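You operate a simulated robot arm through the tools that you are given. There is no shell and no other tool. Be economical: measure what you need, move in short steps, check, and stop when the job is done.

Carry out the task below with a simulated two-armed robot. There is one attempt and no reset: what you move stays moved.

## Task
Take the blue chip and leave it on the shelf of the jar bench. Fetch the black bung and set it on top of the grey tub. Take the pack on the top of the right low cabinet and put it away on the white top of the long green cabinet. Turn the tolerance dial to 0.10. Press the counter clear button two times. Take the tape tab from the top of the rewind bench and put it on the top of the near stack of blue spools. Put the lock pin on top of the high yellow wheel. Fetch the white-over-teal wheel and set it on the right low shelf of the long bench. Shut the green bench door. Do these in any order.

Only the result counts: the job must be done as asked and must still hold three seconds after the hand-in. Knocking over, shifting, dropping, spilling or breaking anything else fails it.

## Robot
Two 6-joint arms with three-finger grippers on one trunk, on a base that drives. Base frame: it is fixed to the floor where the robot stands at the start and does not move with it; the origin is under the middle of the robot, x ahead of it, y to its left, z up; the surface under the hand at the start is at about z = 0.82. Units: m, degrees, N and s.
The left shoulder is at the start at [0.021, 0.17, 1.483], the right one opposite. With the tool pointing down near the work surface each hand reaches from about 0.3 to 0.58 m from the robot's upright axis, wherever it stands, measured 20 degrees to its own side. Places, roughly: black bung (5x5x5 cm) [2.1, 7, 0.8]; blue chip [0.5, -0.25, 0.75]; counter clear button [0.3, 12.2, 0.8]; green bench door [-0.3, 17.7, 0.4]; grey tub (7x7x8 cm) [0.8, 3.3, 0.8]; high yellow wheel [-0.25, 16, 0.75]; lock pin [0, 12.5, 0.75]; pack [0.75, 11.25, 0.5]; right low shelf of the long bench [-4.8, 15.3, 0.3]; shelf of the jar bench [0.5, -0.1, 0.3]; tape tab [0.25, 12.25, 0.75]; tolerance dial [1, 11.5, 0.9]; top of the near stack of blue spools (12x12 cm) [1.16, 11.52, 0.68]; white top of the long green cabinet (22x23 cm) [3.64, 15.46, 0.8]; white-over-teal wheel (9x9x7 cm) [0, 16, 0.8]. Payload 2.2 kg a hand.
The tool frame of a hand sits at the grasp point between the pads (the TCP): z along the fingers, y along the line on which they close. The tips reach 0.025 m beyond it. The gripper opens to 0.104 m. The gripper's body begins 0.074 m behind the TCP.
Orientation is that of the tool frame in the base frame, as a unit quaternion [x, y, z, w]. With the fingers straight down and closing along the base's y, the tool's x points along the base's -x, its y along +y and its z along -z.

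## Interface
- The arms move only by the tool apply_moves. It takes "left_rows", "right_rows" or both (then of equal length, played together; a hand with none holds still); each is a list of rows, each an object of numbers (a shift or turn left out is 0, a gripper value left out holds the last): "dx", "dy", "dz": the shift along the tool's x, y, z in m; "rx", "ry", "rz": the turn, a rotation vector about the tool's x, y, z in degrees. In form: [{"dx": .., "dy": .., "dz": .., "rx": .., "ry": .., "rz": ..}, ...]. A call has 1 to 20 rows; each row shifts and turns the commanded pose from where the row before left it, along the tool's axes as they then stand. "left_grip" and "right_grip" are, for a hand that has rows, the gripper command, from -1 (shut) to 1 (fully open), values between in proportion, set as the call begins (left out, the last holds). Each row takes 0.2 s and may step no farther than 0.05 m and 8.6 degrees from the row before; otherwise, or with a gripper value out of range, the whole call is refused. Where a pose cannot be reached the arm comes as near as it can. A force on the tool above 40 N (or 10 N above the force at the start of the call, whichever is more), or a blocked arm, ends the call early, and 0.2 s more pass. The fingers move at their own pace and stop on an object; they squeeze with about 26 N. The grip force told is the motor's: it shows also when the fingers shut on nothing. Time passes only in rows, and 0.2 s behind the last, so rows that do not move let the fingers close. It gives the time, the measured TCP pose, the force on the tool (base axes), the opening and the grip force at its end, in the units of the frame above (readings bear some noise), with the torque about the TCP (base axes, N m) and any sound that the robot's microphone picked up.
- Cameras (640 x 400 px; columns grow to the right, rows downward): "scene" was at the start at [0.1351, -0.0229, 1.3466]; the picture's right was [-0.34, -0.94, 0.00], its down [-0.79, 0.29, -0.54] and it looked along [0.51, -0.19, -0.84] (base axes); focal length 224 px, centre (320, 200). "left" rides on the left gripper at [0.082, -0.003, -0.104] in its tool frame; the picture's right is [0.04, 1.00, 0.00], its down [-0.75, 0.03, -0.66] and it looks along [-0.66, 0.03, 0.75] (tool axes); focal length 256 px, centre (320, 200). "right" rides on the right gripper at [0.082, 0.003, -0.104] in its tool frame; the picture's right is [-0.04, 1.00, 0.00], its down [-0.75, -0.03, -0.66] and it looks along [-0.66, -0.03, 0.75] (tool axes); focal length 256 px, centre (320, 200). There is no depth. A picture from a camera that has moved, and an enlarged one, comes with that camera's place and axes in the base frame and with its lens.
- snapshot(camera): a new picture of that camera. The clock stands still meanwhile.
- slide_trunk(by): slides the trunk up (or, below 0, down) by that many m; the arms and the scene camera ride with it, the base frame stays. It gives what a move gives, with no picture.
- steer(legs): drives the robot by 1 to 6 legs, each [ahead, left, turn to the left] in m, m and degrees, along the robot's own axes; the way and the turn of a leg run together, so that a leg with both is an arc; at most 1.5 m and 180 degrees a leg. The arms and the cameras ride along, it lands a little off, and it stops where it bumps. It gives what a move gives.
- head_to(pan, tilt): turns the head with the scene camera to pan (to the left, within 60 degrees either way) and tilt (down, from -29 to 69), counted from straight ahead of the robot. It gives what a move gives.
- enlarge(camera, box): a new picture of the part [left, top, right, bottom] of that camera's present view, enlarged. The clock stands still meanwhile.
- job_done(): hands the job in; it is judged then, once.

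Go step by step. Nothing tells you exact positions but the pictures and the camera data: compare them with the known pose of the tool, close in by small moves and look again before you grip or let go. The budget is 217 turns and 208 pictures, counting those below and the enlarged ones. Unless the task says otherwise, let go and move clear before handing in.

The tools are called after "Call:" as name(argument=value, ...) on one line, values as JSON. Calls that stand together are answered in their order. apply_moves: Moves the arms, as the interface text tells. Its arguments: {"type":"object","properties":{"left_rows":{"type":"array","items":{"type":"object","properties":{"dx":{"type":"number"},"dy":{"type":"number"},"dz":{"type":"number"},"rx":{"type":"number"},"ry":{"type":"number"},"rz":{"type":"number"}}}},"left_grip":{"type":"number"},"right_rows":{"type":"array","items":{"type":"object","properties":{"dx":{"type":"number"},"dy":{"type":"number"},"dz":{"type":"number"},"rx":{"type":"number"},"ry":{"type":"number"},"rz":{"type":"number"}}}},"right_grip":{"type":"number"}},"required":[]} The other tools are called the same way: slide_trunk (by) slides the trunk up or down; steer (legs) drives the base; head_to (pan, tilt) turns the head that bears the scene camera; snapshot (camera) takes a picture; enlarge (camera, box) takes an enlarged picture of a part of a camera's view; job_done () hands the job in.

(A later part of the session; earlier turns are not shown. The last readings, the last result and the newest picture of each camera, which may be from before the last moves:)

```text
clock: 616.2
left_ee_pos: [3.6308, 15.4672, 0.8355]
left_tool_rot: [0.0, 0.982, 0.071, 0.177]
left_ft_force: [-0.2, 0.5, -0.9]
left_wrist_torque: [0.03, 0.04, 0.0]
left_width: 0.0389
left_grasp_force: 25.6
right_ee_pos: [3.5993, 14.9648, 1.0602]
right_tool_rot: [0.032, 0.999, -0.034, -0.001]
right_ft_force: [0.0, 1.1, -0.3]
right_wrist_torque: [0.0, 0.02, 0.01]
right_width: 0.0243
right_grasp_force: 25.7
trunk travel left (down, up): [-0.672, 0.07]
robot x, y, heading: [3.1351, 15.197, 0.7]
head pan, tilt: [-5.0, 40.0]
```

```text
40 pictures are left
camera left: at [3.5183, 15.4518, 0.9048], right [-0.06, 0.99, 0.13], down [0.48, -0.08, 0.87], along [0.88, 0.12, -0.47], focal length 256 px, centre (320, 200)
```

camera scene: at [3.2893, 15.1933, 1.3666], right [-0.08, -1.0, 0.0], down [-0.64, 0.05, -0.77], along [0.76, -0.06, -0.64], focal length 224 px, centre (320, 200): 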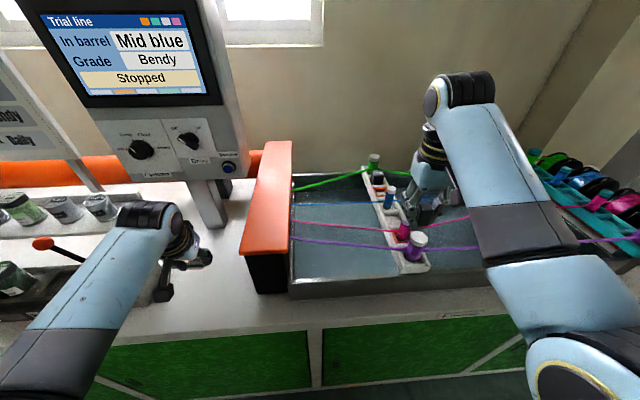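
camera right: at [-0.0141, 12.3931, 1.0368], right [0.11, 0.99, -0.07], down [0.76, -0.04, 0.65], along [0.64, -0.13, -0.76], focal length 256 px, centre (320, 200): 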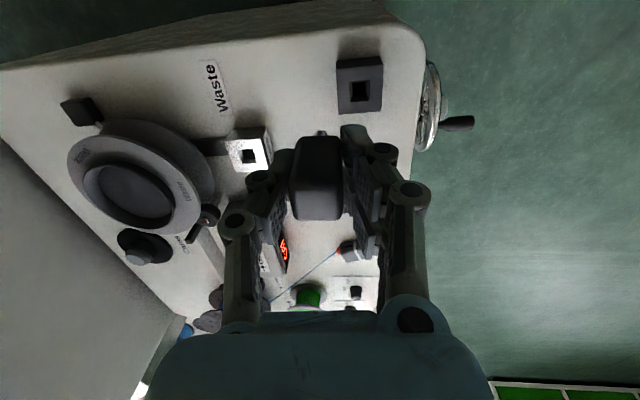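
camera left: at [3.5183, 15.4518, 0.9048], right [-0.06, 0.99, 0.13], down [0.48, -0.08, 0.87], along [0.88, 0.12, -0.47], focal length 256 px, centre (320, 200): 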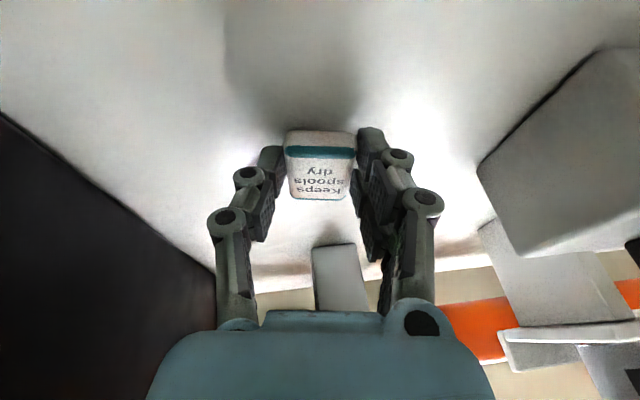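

Call:
apply_moves(left_rows=[{"dx": 0.0028, "dy": -0.0011, "dz": 0.0074}, {"dx": 0.0014, "dy": -0.0005, "dz": 0.0037}, {"dx": 0.0014, "dy": -0.0005, "dz": 0.0037}, {"dx": 0.0014, "dy": -0.0005, "dz": 0.0037}, {"dx": 0.0014, "dy": -0.0005, "dz": 0.0037}, {"dx": 0.0014, "dy": -0.0005, "dz": 0.0037}, {"dx": 0.0014, "dy": -0.0005, "dz": 0.0037}, {"dx": 0.0014, "dy": -0.0005, "dz": 0.0037}, {"dx": 0.0014, "dy": -0.0005, "dz": 0.0037}, {"dx": 0.0014, "dy": -0.0005, "dz": 0.0037}, {"dx": 0.0014, "dy": -0.0005, "dz": 0.0037}])

```text
clock: 616.9
left_ee_pos: [3.6335, 15.4691, 0.8296]
left_tool_rot: [-0.002, 0.98, 0.073, 0.183]
left_ft_force: [-16.7, -0.5, 29.0]
left_wrist_torque: [-0.69, 0.28, -0.36]
left_width: 0.0394
left_grasp_force: 26.0
right_ee_pos: [3.596, 14.9647, 1.0613]
right_tool_rot: [0.03, 0.999, -0.035, 0.0]
right_ft_force: [0.7, 1.0, -0.9]
right_wrist_torque: [-0.03, 0.04, 0.01]
right_width: 0.0241
right_grasp_force: 26.6
trunk travel left (down, up): [-0.672, 0.07]
robot x, y, heading: [3.134, 15.1989, 0.5]
head pan, tilt: [-5.0, 40.0]
stopped in row 3 (left hand): the force on the tool passed its limit at 43 N (the readings are from after the stop); the commanded pose is now the measured one
```

Contact. Release and retreat along the tool axis.

Call:
apply_moves(left_rows=[{"dz": -0.001}, {}, {}, {}], left_grip=0.3)

Call:
apply_moves(left_rows=[{"dz": -0.015}, {"dz": -0.03}, {"dz": -0.04}, {"dz": -0.04}, {"dz": -0.04}, {}])

Call:
snapshot(camera="left")

```text
clock: 617.9
left_ee_pos: [3.6329, 15.4684, 0.8278]
left_tool_rot: [0.0, 0.981, 0.072, 0.18]
left_ft_force: [-1.8, 0.4, 2.0]
left_wrist_torque: [-0.09, 0.0, -0.08]
left_width: 0.0713
left_grasp_force: 0.0
right_ee_pos: [3.5985, 14.9659, 1.0599]
right_tool_rot: [0.031, 0.999, -0.035, -0.001]
right_ft_force: [0.2, -1.1, -0.6]
right_wrist_torque: [-0.03, 0.01, -0.01]
right_width: 0.0242
right_grasp_force: 26.0
trunk travel left (down, up): [-0.672, 0.07]
robot x, y, heading: [3.1316, 15.1954, 0.6]
head pan, tilt: [-5.0, 40.0]
```

```text
clock: 619.3
left_ee_pos: [3.5753, 15.4465, 0.9808]
left_tool_rot: [-0.001, 0.981, 0.073, 0.18]
left_ft_force: [-0.2, -0.4, 0.9]
left_wrist_torque: [0.03, 0.02, 0.02]
left_width: 0.0677
left_grasp_force: 0.2
right_ee_pos: [3.5983, 14.9657, 1.0602]
right_tool_rot: [0.031, 0.999, -0.035, 0.0]
right_ft_force: [0.6, -0.4, -1.5]
right_wrist_torque: [-0.02, 0.01, -0.03]
right_width: 0.0245
right_grasp_force: 25.7
trunk travel left (down, up): [-0.672, 0.07]
robot x, y, heading: [3.1353, 15.196, 0.9]
head pan, tilt: [-5.0, 40.0]
```

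```text
39 pictures are left
camera left: at [3.4627, 15.4304, 1.0485], right [-0.06, 0.99, 0.13], down [0.47, -0.08, 0.88], along [0.88, 0.12, -0.46], focal length 256 px, centre (320, 200)
```

left: 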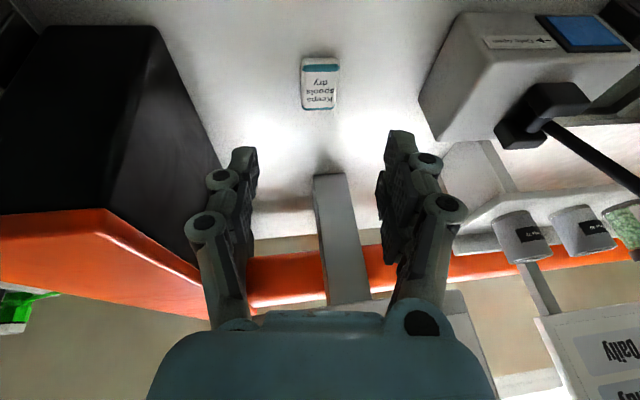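

Pack placed. Back out, go north to y≈16.8 and look west along the bench's working side.

Call:
steer(legs=[[-0.6, 0, 0], [0, 0, 89.5], [1.35, 0, 0], [0, 0, 90]])

Call:
apply_moves(left_rows=[{"ry": 7}, {"ry": 7}, {"ry": 7, "rx": 4}, {"rx": 4}, {}])

Call:
head_to(pan=5, tilt=18)

Call:
snapshot(camera="scene")

```text
clock: 636.8
left_ee_pos: [2.0826, 16.2938, 0.9796]
left_tool_rot: [0.981, 0.007, -0.181, 0.074]
left_ft_force: [-0.3, 0.3, -0.5]
left_wrist_torque: [0.0, -0.03, 0.0]
left_width: 0.0676
left_grasp_force: 0.0
right_ee_pos: [2.0554, 16.7745, 1.0598]
right_tool_rot: [0.999, -0.024, 0.001, -0.035]
right_ft_force: [-0.3, -0.3, -0.5]
right_wrist_torque: [-0.02, 0.0, -0.02]
right_width: 0.0243
right_grasp_force: 25.7
trunk travel left (down, up): [-0.672, 0.07]
robot x, y, heading: [2.52, 16.5463, -178.7]
head pan, tilt: [-5.0, 40.0]
```

```text
clock: 638.0
left_ee_pos: [2.0825, 16.2954, 0.9804]
left_tool_rot: [1.0, 0.018, 0.001, 0.001]
left_ft_force: [0.5, 0.5, -0.2]
left_wrist_torque: [-0.01, -0.02, 0.01]
left_width: 0.0675
left_grasp_force: 0.0
right_ee_pos: [2.0559, 16.775, 1.0604]
right_tool_rot: [0.999, -0.024, 0.0, -0.035]
right_ft_force: [0.2, 0.0, -0.5]
right_wrist_torque: [0.0, 0.01, -0.01]
right_width: 0.024
right_grasp_force: 26.2
trunk travel left (down, up): [-0.672, 0.07]
robot x, y, heading: [2.5203, 16.544, -178.6]
head pan, tilt: [-5.0, 40.0]
```

```text
clock: 638.9
left_ee_pos: [2.083, 16.294, 0.98]
left_tool_rot: [1.0, 0.018, 0.001, 0.002]
left_ft_force: [0.0, 0.1, 0.4]
left_wrist_torque: [0.02, -0.01, 0.04]
left_width: 0.0678
left_grasp_force: 0.0
right_ee_pos: [2.0557, 16.7755, 1.0608]
right_tool_rot: [0.999, -0.024, 0.001, -0.035]
right_ft_force: [-0.5, 0.9, 0.6]
right_wrist_torque: [0.02, 0.01, 0.02]
right_width: 0.0242
right_grasp_force: 26.1
trunk travel left (down, up): [-0.672, 0.07]
robot x, y, heading: [2.521, 16.5484, -178.7]
head pan, tilt: [5.0, 18.0]
```

```text
38 pictures are left
camera scene: at [2.3561, 16.5366, 1.4011], right [-0.11, 0.99, 0.0], down [0.31, 0.03, -0.95], along [-0.94, -0.1, -0.31], focal length 224 px, centre (320, 200)
```

scene: 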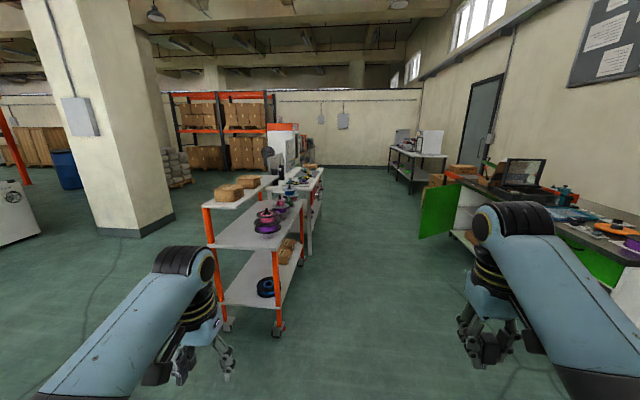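

I'll drive along the corridor to x≈-0.08 and turn to face the bench (south).

Call:
steer(legs=[[1.3, -0.2, -1.3], [1.3, -0.03, 0], [0, 0, 90]])

Call:
head_to(pan=0, tilt=42)

Call:
snapshot(camera="scene")

```text
clock: 655.5
left_ee_pos: [0.1858, 16.2759, 0.9793]
left_tool_rot: [0.675, 0.738, 0.001, 0.0]
left_ft_force: [0.4, -0.1, 0.8]
left_wrist_torque: [-0.03, 0.0, -0.03]
left_width: 0.0676
left_grasp_force: 0.1
right_ee_pos: [-0.293, 16.2202, 1.0602]
right_tool_rot: [0.704, 0.709, -0.026, -0.025]
right_ft_force: [0.7, 0.3, -0.8]
right_wrist_torque: [-0.01, -0.03, -0.01]
right_width: 0.0241
right_grasp_force: 25.7
trunk travel left (down, up): [-0.672, 0.07]
robot x, y, heading: [-0.0892, 16.6975, -85.9]
head pan, tilt: [5.0, 18.0]
```

```text
clock: 656.4
left_ee_pos: [0.1857, 16.2745, 0.9806]
left_tool_rot: [0.675, 0.738, 0.002, 0.0]
left_ft_force: [-0.8, -1.0, -0.6]
left_wrist_torque: [0.01, -0.05, 0.0]
left_width: 0.0677
left_grasp_force: 0.0
right_ee_pos: [-0.2927, 16.2211, 1.0609]
right_tool_rot: [0.705, 0.709, -0.025, -0.025]
right_ft_force: [-0.8, 0.3, -0.9]
right_wrist_torque: [-0.01, 0.0, 0.02]
right_width: 0.0245
right_grasp_force: 25.7
trunk travel left (down, up): [-0.672, 0.07]
robot x, y, heading: [-0.0905, 16.7007, -85.3]
head pan, tilt: [0.0, 42.0]
```

```text
37 pictures are left
camera scene: at [-0.0797, 16.5458, 1.3637], right [-1.0, -0.08, 0.0], down [-0.05, 0.67, -0.74], along [0.06, -0.74, -0.67], focal length 224 px, centre (320, 200)
```

scene: 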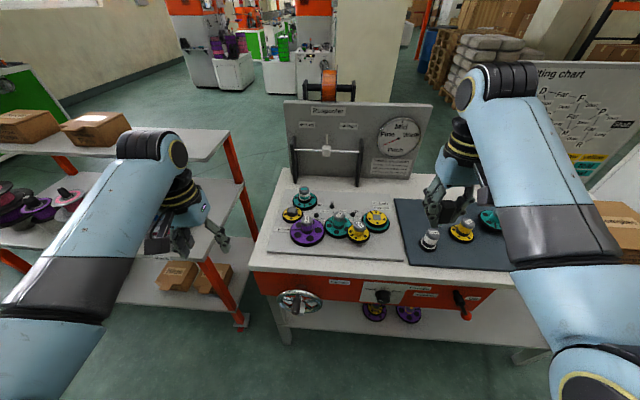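

Call:
enlarge(camera="scene", box=[260, 175, 500, 295])

```text
2.67 times, centred on (380, 235) of scene
camera zoom: at [-0.0797, 16.5458, 1.3637], right [-1.0, -0.08, 0.0], down [-0.05, 0.67, -0.74], along [0.06, -0.74, -0.67], focal length 598 px, centre (160, 107)
```

zoom: 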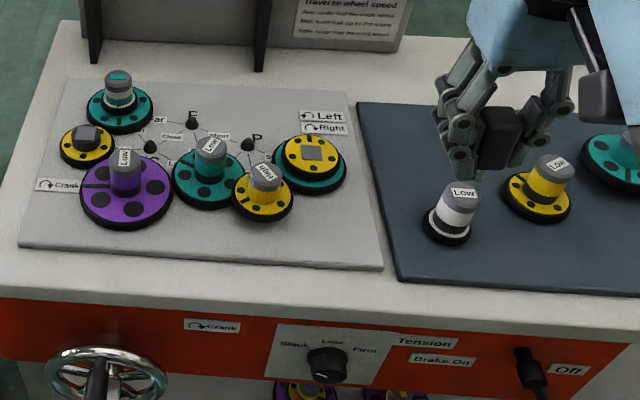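

Call:
enlarge(camera="scene", box=[280, 192, 400, 267])

```text
5.33 times, centred on (340, 230) of scene
camera zoom: at [-0.0797, 16.5458, 1.3637], right [-1.0, -0.08, 0.0], down [-0.05, 0.67, -0.74], along [0.06, -0.74, -0.67], focal length 1195 px, centre (213, 43)
```

zoom: 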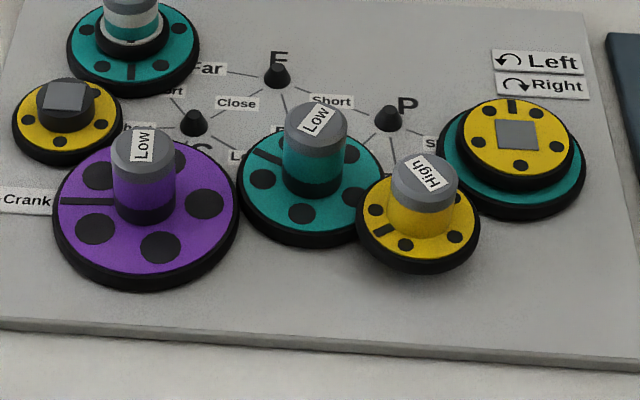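

The labelled "High" yellow wheel has its cap at about (-0.165, 16.06). The white-over-teal wheel is at (0.03, 15.91). I'll move the robot so the right hand (with the pin) comes above the High wheel.

Call:
steer(legs=[[0.145, 0.108, -4.7]])

Call:
snapshot(camera="right")

```text
clock: 657.9
left_ee_pos: [0.2683, 16.1147, 0.9795]
left_tool_rot: [0.704, 0.71, 0.001, 0.0]
left_ft_force: [0.2, 0.1, 0.2]
left_wrist_torque: [0.01, 0.03, 0.03]
left_width: 0.0677
left_grasp_force: 0.0
right_ee_pos: [-0.2126, 16.0995, 1.0598]
right_tool_rot: [0.732, 0.68, -0.024, -0.026]
right_ft_force: [-0.3, -0.8, -0.7]
right_wrist_torque: [0.03, 0.02, 0.01]
right_width: 0.0243
right_grasp_force: 26.1
trunk travel left (down, up): [-0.672, 0.07]
robot x, y, heading: [0.0245, 16.5605, -89.9]
head pan, tilt: [0.0, 42.0]
```

```text
34 pictures are left
camera right: at [-0.1957, 16.1799, 1.1634], right [0.99, -0.12, -0.07], down [-0.04, -0.75, 0.66], along [-0.13, -0.65, -0.75], focal length 256 px, centre (320, 200)
```

right: 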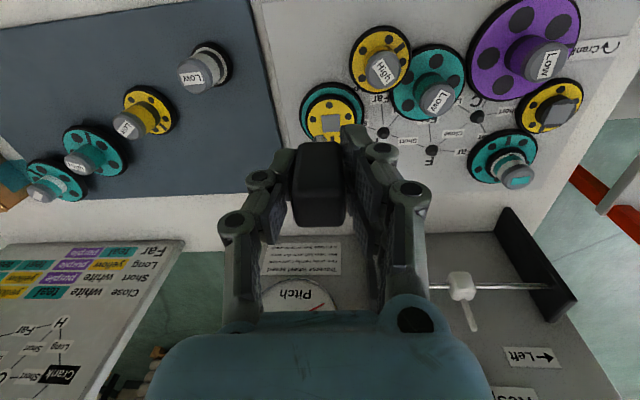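

Cap top triangulated at (-0.160, 16.0995, 0.866). Straighten, centre over it and lower near.

Call:
apply_moves(right_rows=[{"rx": -4}, {"dy": 0.027, "dx": 0.003}, {"dy": 0.026, "dx": 0.003}, {"dz": 0.03}, {"dz": 0.03}, {"dz": 0.03}, {"dz": 0.015}, {}])

Call:
enlarge(camera="scene", box=[290, 160, 450, 280])

Call:
snapshot(camera="right")

```text
clock: 659.7
left_ee_pos: [0.2669, 16.1163, 0.9792]
left_tool_rot: [0.705, 0.709, 0.002, 0.0]
left_ft_force: [0.5, 0.3, 0.0]
left_wrist_torque: [0.02, 0.01, -0.05]
left_width: 0.0677
left_grasp_force: 0.1
right_ee_pos: [-0.1603, 16.1026, 0.955]
right_tool_rot: [0.733, 0.681, 0.0, -0.001]
right_ft_force: [-0.4, -0.1, -1.0]
right_wrist_torque: [0.01, 0.0, -0.02]
right_width: 0.0244
right_grasp_force: 26.1
trunk travel left (down, up): [-0.672, 0.07]
robot x, y, heading: [0.0256, 16.5586, -90.1]
head pan, tilt: [0.0, 42.0]
```

```text
3.33 times, centred on (370, 220) of scene
camera zoom: at [0.0246, 16.4071, 1.3636], right [-1.0, 0.0, 0.0], down [0.0, 0.67, -0.74], along [0.0, -0.74, -0.67], focal length 747 px, centre (153, 133)
```

zoom: 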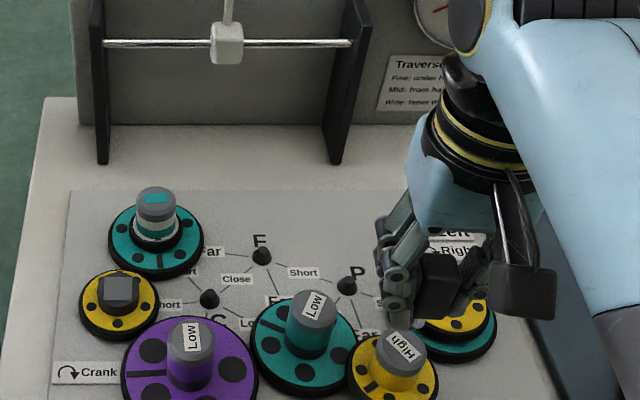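

```text
32 pictures are left
camera right: at [-0.1507, 16.1838, 1.0595], right [0.99, -0.12, 0.0], down [-0.09, -0.75, 0.66], along [-0.08, -0.65, -0.75], focal length 256 px, centre (320, 200)
```

right: 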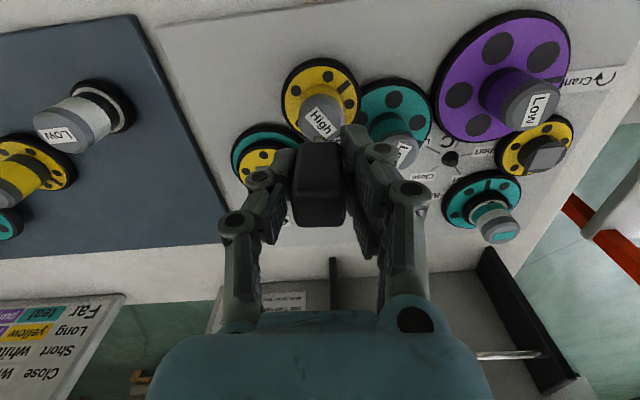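

Call:
apply_moves(right_rows=[{"dx": -0.006, "dy": -0.002, "dz": 0.01}, {"dz": 0.01}, {"dz": 0.003}, {"dz": 0.003}, {"dz": 0.003}, {"dz": 0.003}, {"dz": 0.003}, {"dz": 0.003}, {"dz": 0.003}, {"dz": 0.003}, {"dz": 0.003}, {"dz": 0.003}, {"dz": 0.003}])

Call:
enlarge(camera="scene", box=[330, 180, 450, 270])

```text
clock: 662.5
left_ee_pos: [0.2681, 16.1167, 0.9803]
left_tool_rot: [0.704, 0.71, 0.0, 0.0]
left_ft_force: [-0.1, -0.3, 0.0]
left_wrist_torque: [0.02, -0.01, -0.01]
left_width: 0.0674
left_grasp_force: 0.1
right_ee_pos: [-0.1632, 16.0969, 0.9021]
right_tool_rot: [0.733, 0.68, 0.0, 0.0]
right_ft_force: [0.0, 1.5, 7.8]
right_wrist_torque: [0.07, 0.02, -0.03]
right_width: 0.0184
right_grasp_force: 26.5
trunk travel left (down, up): [-0.672, 0.07]
robot x, y, heading: [0.0256, 16.5605, -90.1]
head pan, tilt: [0.0, 42.0]
```

```text
4.44 times, centred on (390, 225) of scene
camera zoom: at [0.0247, 16.4077, 1.3637], right [-1.0, 0.0, 0.0], down [0.0, 0.67, -0.74], along [0.0, -0.74, -0.67], focal length 996 px, centre (9, 89)
```

zoom: 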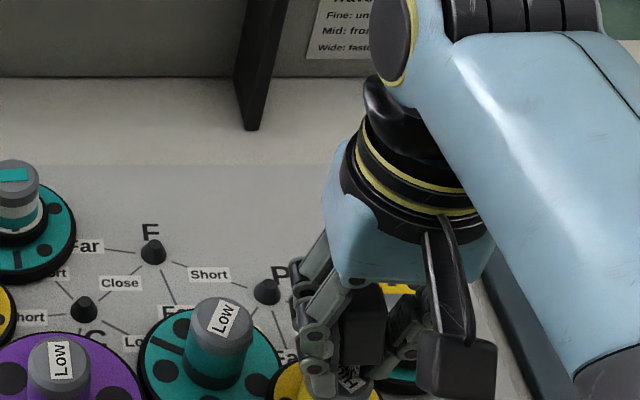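

Call:
enlarge(camera="scene", box=[365, 235, 429, 283])

Call:
snapshot(camera="right")

```text
8.33 times, centred on (397, 259) of scene
camera zoom: at [0.0247, 16.4077, 1.3637], right [-1.0, 0.0, 0.0], down [0.0, 0.67, -0.74], along [0.0, -0.74, -0.67], focal length 1867 px, centre (-322, -292)
```

zoom: 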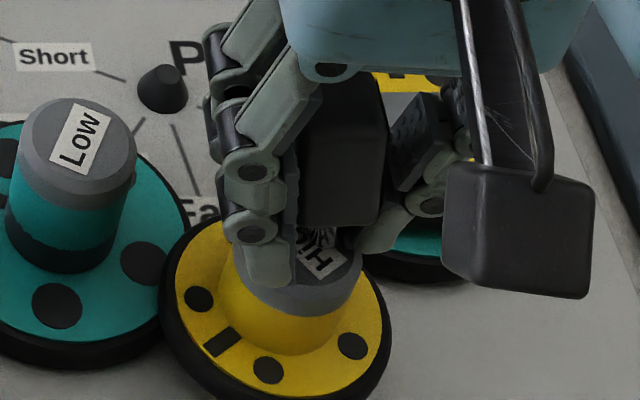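

```text
29 pictures are left
camera right: at [-0.153, 16.1779, 1.0065], right [0.99, -0.12, 0.0], down [-0.09, -0.75, 0.66], along [-0.08, -0.65, -0.75], focal length 256 px, centre (320, 200)
```

right: 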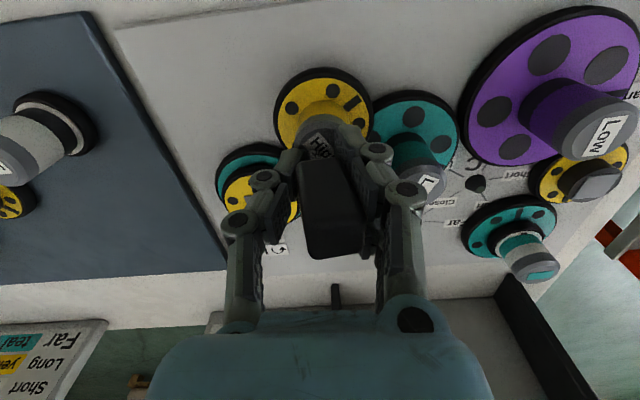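

The pin slid up in the fingers on contact and leans about 11°. Lift slightly, rotate the hand to make it upright, and lower again gently.

Call:
apply_moves(right_rows=[{"dz": -0.003}, {"dz": -0.003}, {"rx": -5.5}, {"rx": -5.5}, {"dy": -0.006}, {}])

Call:
enlarge(camera="scene", box=[365, 235, 429, 283])

```text
clock: 663.9
left_ee_pos: [0.2672, 16.1161, 0.9806]
left_tool_rot: [0.704, 0.71, 0.002, 0.0]
left_ft_force: [-0.2, -0.1, -0.5]
left_wrist_torque: [-0.04, 0.01, 0.0]
left_width: 0.0678
left_grasp_force: 0.0
right_ee_pos: [-0.1698, 16.0972, 0.9069]
right_tool_rot: [0.73, 0.677, 0.066, 0.07]
right_ft_force: [-0.4, 0.3, -0.2]
right_wrist_torque: [-0.01, 0.01, 0.0]
right_width: 0.0179
right_grasp_force: 25.6
trunk travel left (down, up): [-0.672, 0.07]
robot x, y, heading: [0.0239, 16.5595, -90.0]
head pan, tilt: [0.0, 42.0]
```

```text
8.33 times, centred on (397, 259) of scene
camera zoom: at [0.0245, 16.407, 1.3636], right [-1.0, 0.0, 0.0], down [0.0, 0.67, -0.74], along [0.0, -0.74, -0.67], focal length 1867 px, centre (-322, -292)
```

zoom: 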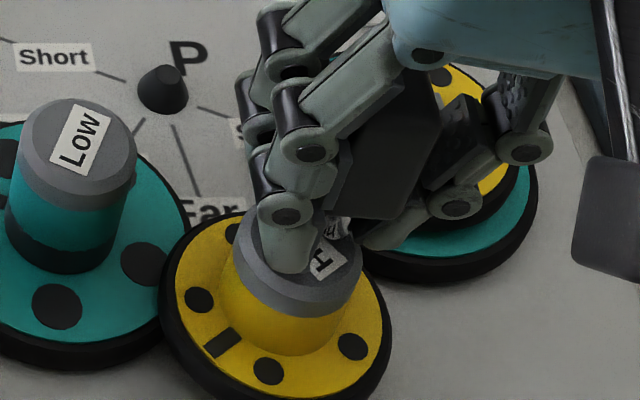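

Call:
apply_moves(right_rows=[{"rx": -4}, {"dy": -0.003, "dz": 0.002}, {"dz": 0.002}, {"dz": 0.001}, {}])

Call:
snapshot(camera="right")

```text
clock: 665.1
left_ee_pos: [0.2679, 16.1171, 0.9804]
left_tool_rot: [0.705, 0.71, 0.001, 0.001]
left_ft_force: [-0.3, -0.1, 0.4]
left_wrist_torque: [0.03, 0.01, 0.0]
left_width: 0.0677
left_grasp_force: 0.1
right_ee_pos: [-0.1705, 16.0961, 0.9016]
right_tool_rot: [0.727, 0.674, 0.088, 0.096]
right_ft_force: [-2.9, -1.8, 5.9]
right_wrist_torque: [0.04, 0.07, 0.04]
right_width: 0.018
right_grasp_force: 25.9
trunk travel left (down, up): [-0.672, 0.07]
robot x, y, heading: [0.0272, 16.5596, -90.1]
head pan, tilt: [0.0, 42.0]
```

```text
27 pictures are left
camera right: at [-0.1877, 16.1799, 1.0034], right [0.96, -0.11, 0.26], down [-0.26, -0.74, 0.63], along [0.12, -0.67, -0.73], focal length 256 px, centre (320, 200)
```

right: 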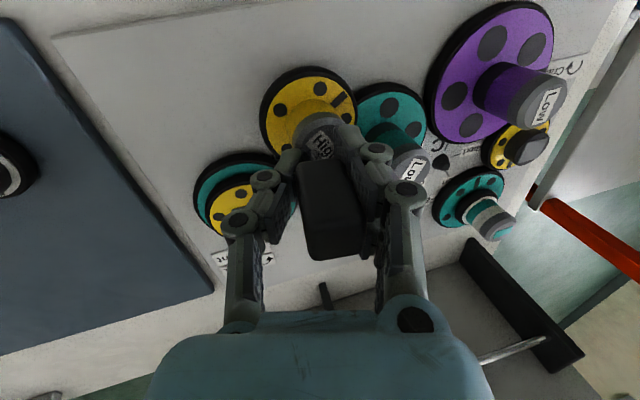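

The actual lean in the hand is about 8°, so I over-corrected; rotate back 7.5° and lower to light contact.

Call:
apply_moves(right_rows=[{"dz": -0.004}, {"rx": 4}, {"rx": 3.5}, {"dy": 0.005}, {"dz": 0.002}, {"dz": 0.002}, {}])

Call:
apply_moves(right_rows=[{"dz": 0.001}, {}])

Call:
enlarge(camera="right", box=[240, 60, 440, 280])

```text
clock: 666.7
left_ee_pos: [0.2672, 16.1174, 0.9804]
left_tool_rot: [0.703, 0.711, 0.001, 0.0]
left_ft_force: [0.3, 1.3, -0.1]
left_wrist_torque: [0.02, 0.0, 0.0]
left_width: 0.0677
left_grasp_force: 0.0
right_ee_pos: [-0.1651, 16.0955, 0.9031]
right_tool_rot: [0.731, 0.679, 0.045, 0.048]
right_ft_force: [-0.9, 1.6, 5.2]
right_wrist_torque: [0.06, 0.06, 0.02]
right_width: 0.018
right_grasp_force: 26.3
trunk travel left (down, up): [-0.672, 0.07]
robot x, y, heading: [0.0281, 16.5604, -90.2]
head pan, tilt: [0.0, 42.0]
```

```text
clock: 667.3
left_ee_pos: [0.2681, 16.1179, 0.9817]
left_tool_rot: [0.704, 0.71, 0.0, 0.002]
left_ft_force: [0.2, 0.0, -0.4]
left_wrist_torque: [0.01, 0.02, -0.02]
left_width: 0.0677
left_grasp_force: 0.0
right_ee_pos: [-0.1657, 16.096, 0.9016]
right_tool_rot: [0.732, 0.679, 0.044, 0.048]
right_ft_force: [-3.2, -0.3, 9.9]
right_wrist_torque: [-0.02, 0.05, 0.0]
right_width: 0.0179
right_grasp_force: 26.1
trunk travel left (down, up): [-0.672, 0.07]
robot x, y, heading: [0.0246, 16.5583, -90.2]
head pan, tilt: [0.0, 42.0]
```

```text
1.82 times, centred on (340, 170) of right
camera zoom: at [-0.1694, 16.1787, 1.0049], right [0.98, -0.11, 0.13], down [-0.17, -0.74, 0.65], along [0.02, -0.66, -0.75], focal length 465 px, centre (284, 254)
```

zoom: 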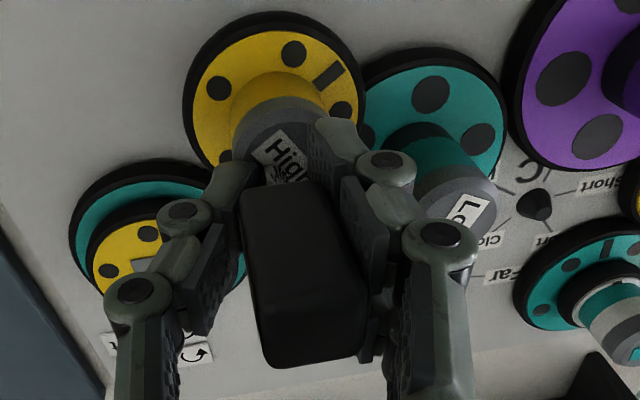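

Nearly upright with light contact. Open the fingers only slightly and see whether the pin stands.

Call:
apply_moves(right_rows=[{}, {}, {}], right_grip=-0.45)

Call:
enlarge(camera="right", box=[240, 60, 440, 280])

```text
clock: 668.1
left_ee_pos: [0.2686, 16.1169, 0.9813]
left_tool_rot: [0.704, 0.71, 0.001, 0.0]
left_ft_force: [-0.3, 0.7, -0.3]
left_wrist_torque: [0.01, -0.01, 0.01]
left_width: 0.0675
left_grasp_force: 0.1
right_ee_pos: [-0.1661, 16.0966, 0.9012]
right_tool_rot: [0.732, 0.678, 0.045, 0.048]
right_ft_force: [0.7, 0.5, 1.9]
right_wrist_torque: [0.03, 0.01, -0.02]
right_width: 0.0291
right_grasp_force: 0.1
trunk travel left (down, up): [-0.672, 0.07]
robot x, y, heading: [0.0253, 16.5556, -90.4]
head pan, tilt: [0.0, 42.0]
```

```text
1.82 times, centred on (340, 170) of right
camera zoom: at [-0.1689, 16.179, 1.0042], right [0.98, -0.11, 0.13], down [-0.17, -0.74, 0.65], along [0.02, -0.66, -0.75], focal length 465 px, centre (284, 254)
```

zoom: 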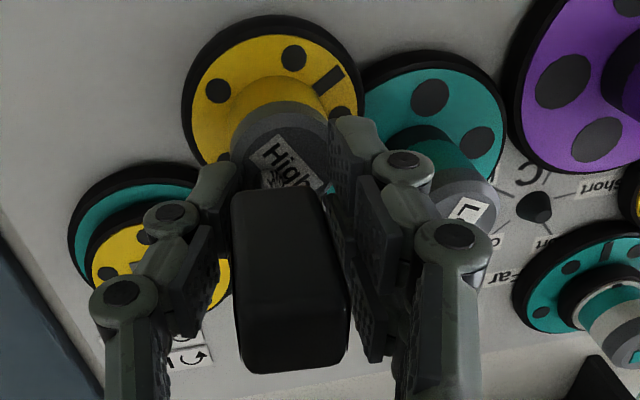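

Call:
apply_moves(right_rows=[{}, {}], right_grip=-0.35)

Call:
enlarge(camera="right", box=[240, 60, 440, 280])

```text
clock: 668.7
left_ee_pos: [0.2678, 16.1164, 0.9799]
left_tool_rot: [0.704, 0.71, 0.001, 0.0]
left_ft_force: [0.5, -0.1, 0.1]
left_wrist_torque: [0.0, 0.0, -0.01]
left_width: 0.0676
left_grasp_force: 0.1
right_ee_pos: [-0.1642, 16.0966, 0.9015]
right_tool_rot: [0.732, 0.679, 0.045, 0.047]
right_ft_force: [1.1, -0.1, 2.7]
right_wrist_torque: [0.02, 0.04, 0.01]
right_width: 0.0348
right_grasp_force: 0.0
trunk travel left (down, up): [-0.672, 0.07]
robot x, y, heading: [0.0288, 16.557, -90.2]
head pan, tilt: [0.0, 42.0]
```

```text
1.82 times, centred on (340, 170) of right
camera zoom: at [-0.1691, 16.1788, 1.0043], right [0.98, -0.11, 0.13], down [-0.17, -0.74, 0.65], along [0.02, -0.66, -0.75], focal length 465 px, centre (284, 254)
```

zoom: 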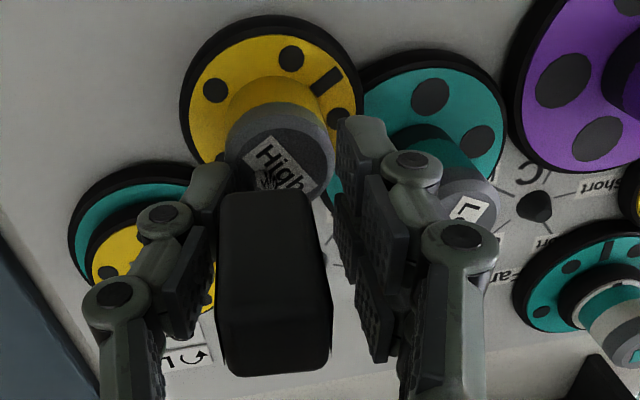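

The pin won't stand on its shank; it leans on the finger. I'll regrip it by its head (hand 2 cm higher) so I can lay it flat on the cap instead.

Call:
apply_moves(right_rows=[{"dz": -0.006}, {"dz": -0.006}, {"dz": -0.006}, {}])

Call:
apply_moves(right_rows=[{}, {}, {}], right_grip=-1)

Call:
enlarge(camera="right", box=[240, 60, 440, 280])

```text
clock: 669.7
left_ee_pos: [0.2679, 16.1167, 0.9798]
left_tool_rot: [0.704, 0.71, 0.001, 0.0]
left_ft_force: [-1.0, -0.1, 0.1]
left_wrist_torque: [0.02, 0.01, -0.02]
left_width: 0.0677
left_grasp_force: 0.0
right_ee_pos: [-0.1674, 16.0969, 0.9193]
right_tool_rot: [0.731, 0.679, 0.044, 0.048]
right_ft_force: [0.5, 1.1, 0.8]
right_wrist_torque: [0.0, 0.01, 0.02]
right_width: 0.0337
right_grasp_force: 0.1
trunk travel left (down, up): [-0.672, 0.07]
robot x, y, heading: [0.028, 16.5573, -90.2]
head pan, tilt: [0.0, 42.0]
```

```text
clock: 670.5
left_ee_pos: [0.2668, 16.1161, 0.9805]
left_tool_rot: [0.704, 0.71, 0.002, -0.001]
left_ft_force: [0.3, 0.5, -0.1]
left_wrist_torque: [-0.02, -0.01, -0.03]
left_width: 0.0678
left_grasp_force: 0.0
right_ee_pos: [-0.1677, 16.097, 0.9182]
right_tool_rot: [0.732, 0.678, 0.045, 0.049]
right_ft_force: [0.1, 0.5, 0.0]
right_wrist_torque: [-0.03, -0.03, 0.0]
right_width: 0.0238
right_grasp_force: 26.0
trunk travel left (down, up): [-0.672, 0.07]
robot x, y, heading: [0.0275, 16.5584, -90.1]
head pan, tilt: [0.0, 42.0]
```

```text
1.82 times, centred on (340, 170) of right
camera zoom: at [-0.1709, 16.1794, 1.022], right [0.98, -0.11, 0.13], down [-0.17, -0.74, 0.65], along [0.02, -0.66, -0.75], focal length 465 px, centre (284, 254)
```

zoom: 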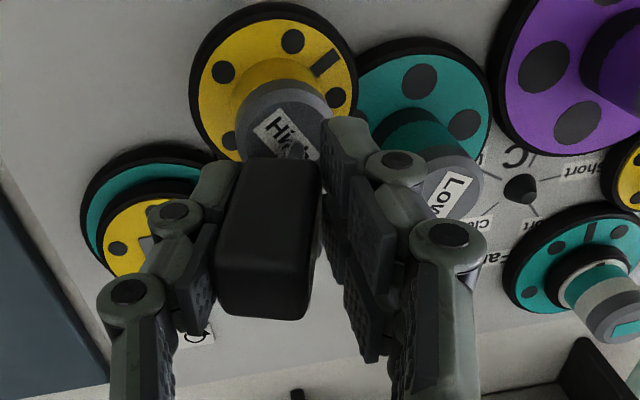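

Call:
apply_moves(right_rows=[{"dz": -0.005}, {"dz": -0.01}, {"dz": -0.02}, {"dz": -0.02}, {"dz": -0.02}, {"dz": -0.015}, {}])

Call:
snapshot(camera="right")

```text
clock: 672.1
left_ee_pos: [0.2682, 16.1146, 0.9801]
left_tool_rot: [0.704, 0.71, 0.001, 0.0]
left_ft_force: [0.6, -0.4, -0.2]
left_wrist_torque: [-0.02, 0.0, 0.02]
left_width: 0.0676
left_grasp_force: 0.0
right_ee_pos: [-0.1796, 16.0981, 1.0085]
right_tool_rot: [0.731, 0.679, 0.044, 0.048]
right_ft_force: [0.0, 0.0, 0.5]
right_wrist_torque: [0.0, -0.01, -0.01]
right_width: 0.0239
right_grasp_force: 26.1
trunk travel left (down, up): [-0.672, 0.07]
robot x, y, heading: [0.0272, 16.5599, -90.2]
head pan, tilt: [0.0, 42.0]
```

```text
22 pictures are left
camera right: at [-0.1832, 16.1797, 1.1116], right [0.98, -0.11, 0.13], down [-0.17, -0.74, 0.65], along [0.02, -0.66, -0.75], focal length 256 px, centre (320, 200)
```

right: 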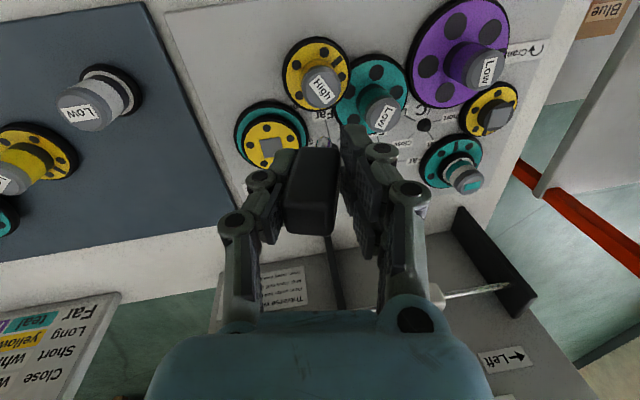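

Pin held by the head. Back up 0.16 m, level the hand and tilt it 72° forward so the pin lies horizontally.

Call:
steer(legs=[[-0.16, 0, 0]])

Call:
apply_moves(right_rows=[{"rx": 5.5}, {"ry": -6}, {"ry": -8}, {"ry": -8}, {"ry": -8, "dz": 0.01}, {"ry": -8, "dz": 0.01}, {"ry": -8, "dz": 0.01}, {"ry": -8, "dz": 0.01}, {"ry": -8, "dz": 0.01}, {"ry": -8, "dz": 0.01}, {}])

```text
clock: 673.5
left_ee_pos: [0.2686, 16.2763, 0.9808]
left_tool_rot: [0.704, 0.71, 0.001, 0.0]
left_ft_force: [-0.9, 0.1, 1.0]
left_wrist_torque: [-0.02, -0.01, 0.01]
left_width: 0.0675
left_grasp_force: 0.1
right_ee_pos: [-0.1802, 16.2578, 1.0082]
right_tool_rot: [0.732, 0.678, 0.043, 0.048]
right_ft_force: [-0.5, 0.6, -0.8]
right_wrist_torque: [-0.03, 0.03, 0.02]
right_width: 0.0238
right_grasp_force: 26.2
trunk travel left (down, up): [-0.672, 0.07]
robot x, y, heading: [0.0274, 16.7185, -90.3]
head pan, tilt: [0.0, 42.0]
```

```text
clock: 675.9
left_ee_pos: [0.2677, 16.2756, 0.9805]
left_tool_rot: [0.704, 0.71, 0.001, 0.0]
left_ft_force: [-0.4, 1.2, 0.1]
left_wrist_torque: [-0.01, -0.01, -0.02]
left_width: 0.0678
left_grasp_force: 0.0
right_ee_pos: [-0.1784, 16.2179, 0.9653]
right_tool_rot: [0.606, 0.55, -0.411, 0.402]
right_ft_force: [0.0, 0.3, 0.8]
right_wrist_torque: [0.02, 0.01, 0.0]
right_width: 0.0242
right_grasp_force: 26.1
trunk travel left (down, up): [-0.672, 0.07]
robot x, y, heading: [0.0229, 16.7188, -90.0]
head pan, tilt: [0.0, 42.0]
```

Call:
apply_moves(right_rows=[{"dx": 0.001, "dy": 0.0055, "dz": 0.031}, {"dx": 0.001, "dy": 0.0055, "dz": 0.031}, {"dx": 0.001, "dy": 0.0055, "dz": 0.031}, {"dx": 0.001, "dy": 0.0055, "dz": 0.03}, {}])

Call:
enlarge(camera="scene", box=[320, 200, 440, 290])

```text
clock: 677.1
left_ee_pos: [0.2687, 16.2762, 0.9804]
left_tool_rot: [0.704, 0.711, 0.0, 0.001]
left_ft_force: [-0.4, 0.5, -0.2]
left_wrist_torque: [-0.05, -0.01, 0.01]
left_width: 0.0677
left_grasp_force: 0.1
right_ee_pos: [-0.1668, 16.1031, 0.9211]
right_tool_rot: [0.608, 0.549, -0.412, 0.399]
right_ft_force: [-0.1, -0.1, -0.5]
right_wrist_torque: [0.04, 0.0, 0.02]
right_width: 0.0242
right_grasp_force: 26.2
trunk travel left (down, up): [-0.672, 0.07]
robot x, y, heading: [0.0267, 16.7175, -90.5]
head pan, tilt: [0.0, 42.0]
```

```text
4.44 times, centred on (380, 245) of scene
camera zoom: at [0.0247, 16.5673, 1.3637], right [-1.0, 0.0, 0.0], down [0.0, 0.67, -0.74], along [0.0, -0.74, -0.67], focal length 996 px, centre (53, 0)
```

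zoom: 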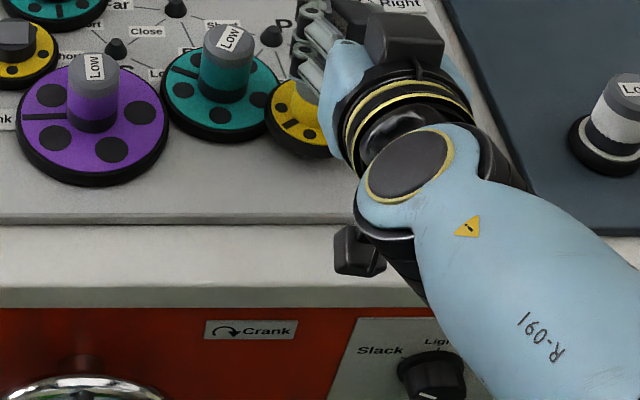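

Call:
apply_moves(right_rows=[{"dx": 0.0094, "dy": 0.003, "dz": 0.0034}, {"dx": 0.0094, "dz": 0.0034}, {"dx": 0.0028, "dz": 0.001}, {"dx": 0.0028, "dz": 0.001}, {"dx": 0.0019, "dz": 0.0007}, {"dx": 0.0019, "dz": 0.0007}, {"dx": 0.0019, "dz": 0.0007}, {"dx": 0.0019, "dz": 0.0007}, {}])

Call:
snapshot(camera="right")

```text
clock: 678.3
left_ee_pos: [0.2676, 16.2745, 0.9806]
left_tool_rot: [0.705, 0.71, 0.001, 0.001]
left_ft_force: [-0.6, -0.6, -0.4]
left_wrist_torque: [0.08, -0.02, -0.02]
left_width: 0.0674
left_grasp_force: 0.0
right_ee_pos: [-0.1622, 16.0941, 0.903]
right_tool_rot: [0.604, 0.543, -0.419, 0.407]
right_ft_force: [0.5, 0.7, 13.8]
right_wrist_torque: [-0.16, -0.22, 0.12]
right_width: 0.0242
right_grasp_force: 26.6
trunk travel left (down, up): [-0.672, 0.07]
robot x, y, heading: [0.023, 16.7223, -90.1]
head pan, tilt: [0.0, 42.0]
stopped in row 5 (right hand): the force on the tool passed its limit at 42 N (the readings are from after the stop); the commanded pose is now the measured one
```

```text
20 pictures are left
camera right: at [-0.1475, 16.2178, 0.8584], right [0.99, -0.09, 0.07], down [-0.03, 0.39, 0.92], along [-0.11, -0.92, 0.38], focal length 256 px, centre (320, 200)
```

right: 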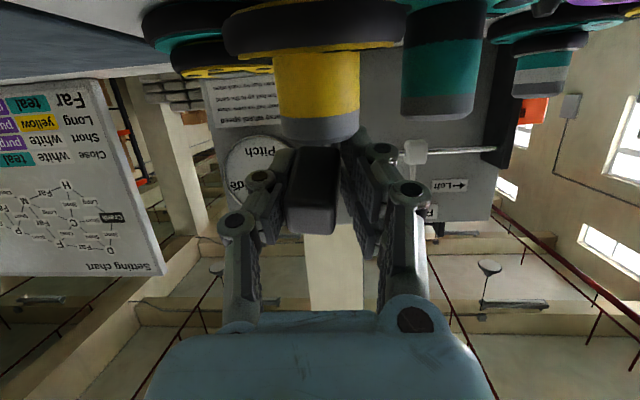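

The pin's head lies over the cap, in contact. Open slightly and check.

Call:
apply_moves(right_rows=[{"dx": -0.001}, {}, {}], right_grip=-0.3)

Call:
snapshot(camera="right")

```text
clock: 679.1
left_ee_pos: [0.2678, 16.2757, 0.9813]
left_tool_rot: [0.704, 0.71, 0.001, 0.0]
left_ft_force: [0.0, -0.6, 0.1]
left_wrist_torque: [0.01, 0.0, -0.02]
left_width: 0.0678
left_grasp_force: 0.1
right_ee_pos: [-0.1622, 16.0969, 0.8999]
right_tool_rot: [0.604, 0.545, -0.416, 0.406]
right_ft_force: [-0.4, -0.1, -0.3]
right_wrist_torque: [0.0, -0.04, -0.01]
right_width: 0.0365
right_grasp_force: 0.0
trunk travel left (down, up): [-0.672, 0.07]
robot x, y, heading: [0.0288, 16.7184, -90.4]
head pan, tilt: [0.0, 42.0]
```

```text
19 pictures are left
camera right: at [-0.1474, 16.221, 0.8571], right [0.99, -0.09, 0.07], down [-0.03, 0.38, 0.92], along [-0.11, -0.92, 0.37], focal length 256 px, centre (320, 200)
```

right: 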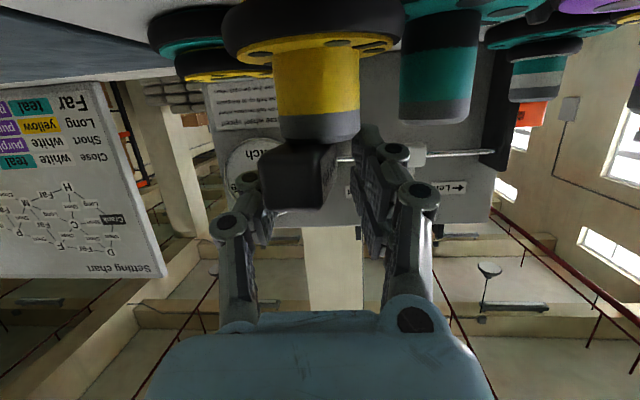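

The pin now rests on the cap. Open a bit more and withdraw straight back.

Call:
apply_moves(right_rows=[{}, {}, {"dz": -0.01}, {"dz": -0.02}, {"dz": -0.03}, {"dz": -0.03}, {"dz": -0.03}, {}], right_grip=-0.1)

Call:
snapshot(camera="right")

```text
clock: 680.9
left_ee_pos: [0.268, 16.2753, 0.9808]
left_tool_rot: [0.704, 0.71, 0.001, 0.0]
left_ft_force: [-0.2, -0.1, -0.9]
left_wrist_torque: [0.02, -0.02, 0.0]
left_width: 0.0677
left_grasp_force: 0.0
right_ee_pos: [-0.1543, 16.2092, 0.9385]
right_tool_rot: [0.606, 0.544, -0.416, 0.404]
right_ft_force: [-0.5, 0.7, -1.6]
right_wrist_torque: [0.01, 0.07, -0.03]
right_width: 0.0468
right_grasp_force: 0.0
trunk travel left (down, up): [-0.672, 0.07]
robot x, y, heading: [0.0261, 16.7195, -90.1]
head pan, tilt: [0.0, 42.0]
```

```text
18 pictures are left
camera right: at [-0.1392, 16.3328, 0.8958], right [0.99, -0.09, 0.07], down [-0.03, 0.38, 0.92], along [-0.11, -0.92, 0.37], focal length 256 px, centre (320, 200)
```

right: 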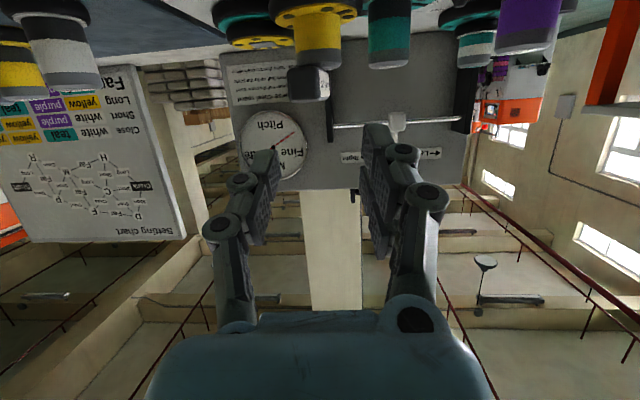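

Pin placed. Next the white-over-teal wheel: hub top at about (0.017, 15.963, 0.883). Raise and straighten the right hand, then sidestep so the left hand can take it.

Call:
apply_moves(right_rows=[{"dx": -0.04}, {"dx": -0.04}, {"dx": -0.04, "ry": 6}, {"ry": 8}, {"ry": 8}, {"ry": 8}, {"ry": 8}, {"ry": 8}, {"ry": 8}, {"ry": 8}, {"ry": 8}, {}], left_rows=[{}, {}, {}, {}, {}, {}, {}, {}, {}, {}, {}, {}], left_grip=0.4)

Call:
steer(legs=[[0, -0.23, 0], [0.19, 0, 0]])

Call:
apply_moves(left_rows=[{"dx": -0.035}, {"dx": -0.035}, {"dx": -0.035}, {}])

Call:
snapshot(camera="left")

```text
clock: 683.5
left_ee_pos: [0.2681, 16.2769, 0.9802]
left_tool_rot: [0.704, 0.71, 0.001, 0.0]
left_ft_force: [-0.3, 0.0, -0.2]
left_wrist_torque: [0.0, -0.01, -0.03]
left_width: 0.0729
left_grasp_force: 0.1
right_ee_pos: [-0.1623, 16.1718, 1.0528]
right_tool_rot: [0.734, 0.679, 0.007, 0.019]
right_ft_force: [0.3, 0.1, 0.0]
right_wrist_torque: [0.02, 0.0, 0.03]
right_width: 0.0469
right_grasp_force: 0.0
trunk travel left (down, up): [-0.672, 0.07]
robot x, y, heading: [0.0283, 16.7221, -90.1]
head pan, tilt: [0.0, 42.0]
```

```text
clock: 686.4
left_ee_pos: [0.0341, 16.0834, 0.9788]
left_tool_rot: [0.705, 0.709, 0.002, 0.0]
left_ft_force: [-0.8, 0.5, 0.3]
left_wrist_torque: [-0.04, -0.01, -0.01]
left_width: 0.0728
left_grasp_force: 0.0
right_ee_pos: [-0.3967, 15.9801, 1.0518]
right_tool_rot: [0.735, 0.678, 0.007, 0.019]
right_ft_force: [-0.5, -0.7, -0.2]
right_wrist_torque: [0.02, 0.0, 0.01]
right_width: 0.0466
right_grasp_force: 0.1
trunk travel left (down, up): [-0.672, 0.07]
robot x, y, heading: [-0.2033, 16.5293, -90.7]
head pan, tilt: [0.0, 42.0]
```

```text
clock: 687.4
left_ee_pos: [0.0352, 15.9799, 0.9787]
left_tool_rot: [0.705, 0.71, 0.0, 0.001]
left_ft_force: [-0.4, 0.4, 0.5]
left_wrist_torque: [0.0, -0.04, -0.02]
left_width: 0.0727
left_grasp_force: 0.1
right_ee_pos: [-0.3957, 15.9813, 1.0534]
right_tool_rot: [0.734, 0.678, 0.006, 0.02]
right_ft_force: [0.1, 0.2, -0.5]
right_wrist_torque: [-0.01, 0.0, 0.0]
right_width: 0.0467
right_grasp_force: 0.1
trunk travel left (down, up): [-0.672, 0.07]
robot x, y, heading: [-0.2044, 16.5255, -90.4]
head pan, tilt: [0.0, 42.0]
```

```text
17 pictures are left
camera left: at [0.0315, 16.0611, 1.0839], right [1.0, 0.05, 0.0], down [0.03, -0.75, 0.66], along [0.03, -0.66, -0.75], focal length 256 px, centre (320, 200)
```

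left: 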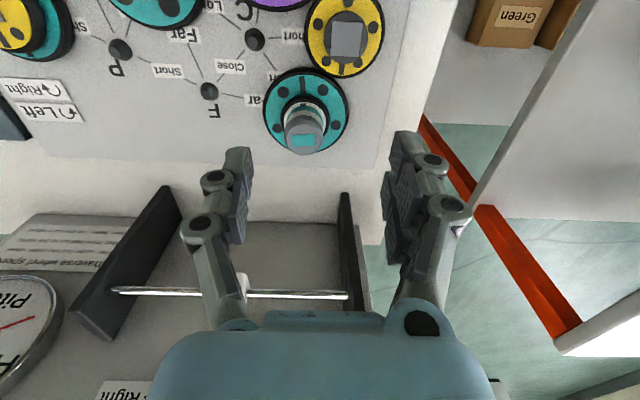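

Call:
apply_moves(left_rows=[{"dx": -0.024, "dy": -0.0125}, {"dz": 0.03}, {"dz": 0.03}, {"dz": 0.02}, {}])

Call:
snapshot(camera="left")

```text
clock: 688.6
left_ee_pos: [0.0222, 15.9555, 0.9004]
left_tool_rot: [0.705, 0.709, 0.0, 0.0]
left_ft_force: [-0.1, 0.7, 0.7]
left_wrist_torque: [-0.04, 0.02, -0.01]
left_width: 0.0728
left_grasp_force: 0.1
right_ee_pos: [-0.3961, 15.9808, 1.052]
right_tool_rot: [0.734, 0.678, 0.006, 0.019]
right_ft_force: [0.2, -0.4, 0.3]
right_wrist_torque: [-0.04, -0.01, 0.01]
right_width: 0.0469
right_grasp_force: 0.0
trunk travel left (down, up): [-0.672, 0.07]
robot x, y, heading: [-0.2065, 16.5304, -90.2]
head pan, tilt: [0.0, 42.0]
```

```text
16 pictures are left
camera left: at [0.0186, 16.0376, 1.006], right [1.0, 0.05, 0.0], down [0.03, -0.75, 0.66], along [0.03, -0.66, -0.75], focal length 256 px, centre (320, 200)
```

left: 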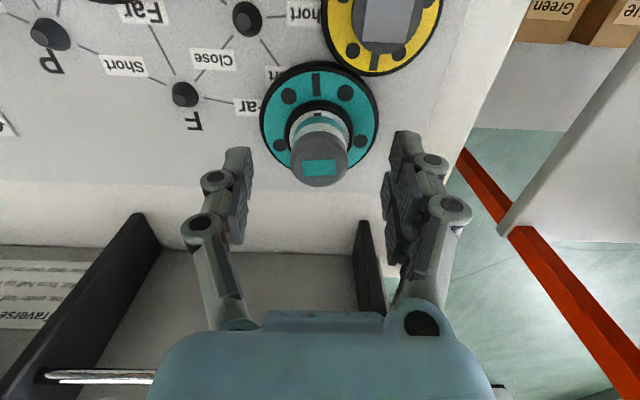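

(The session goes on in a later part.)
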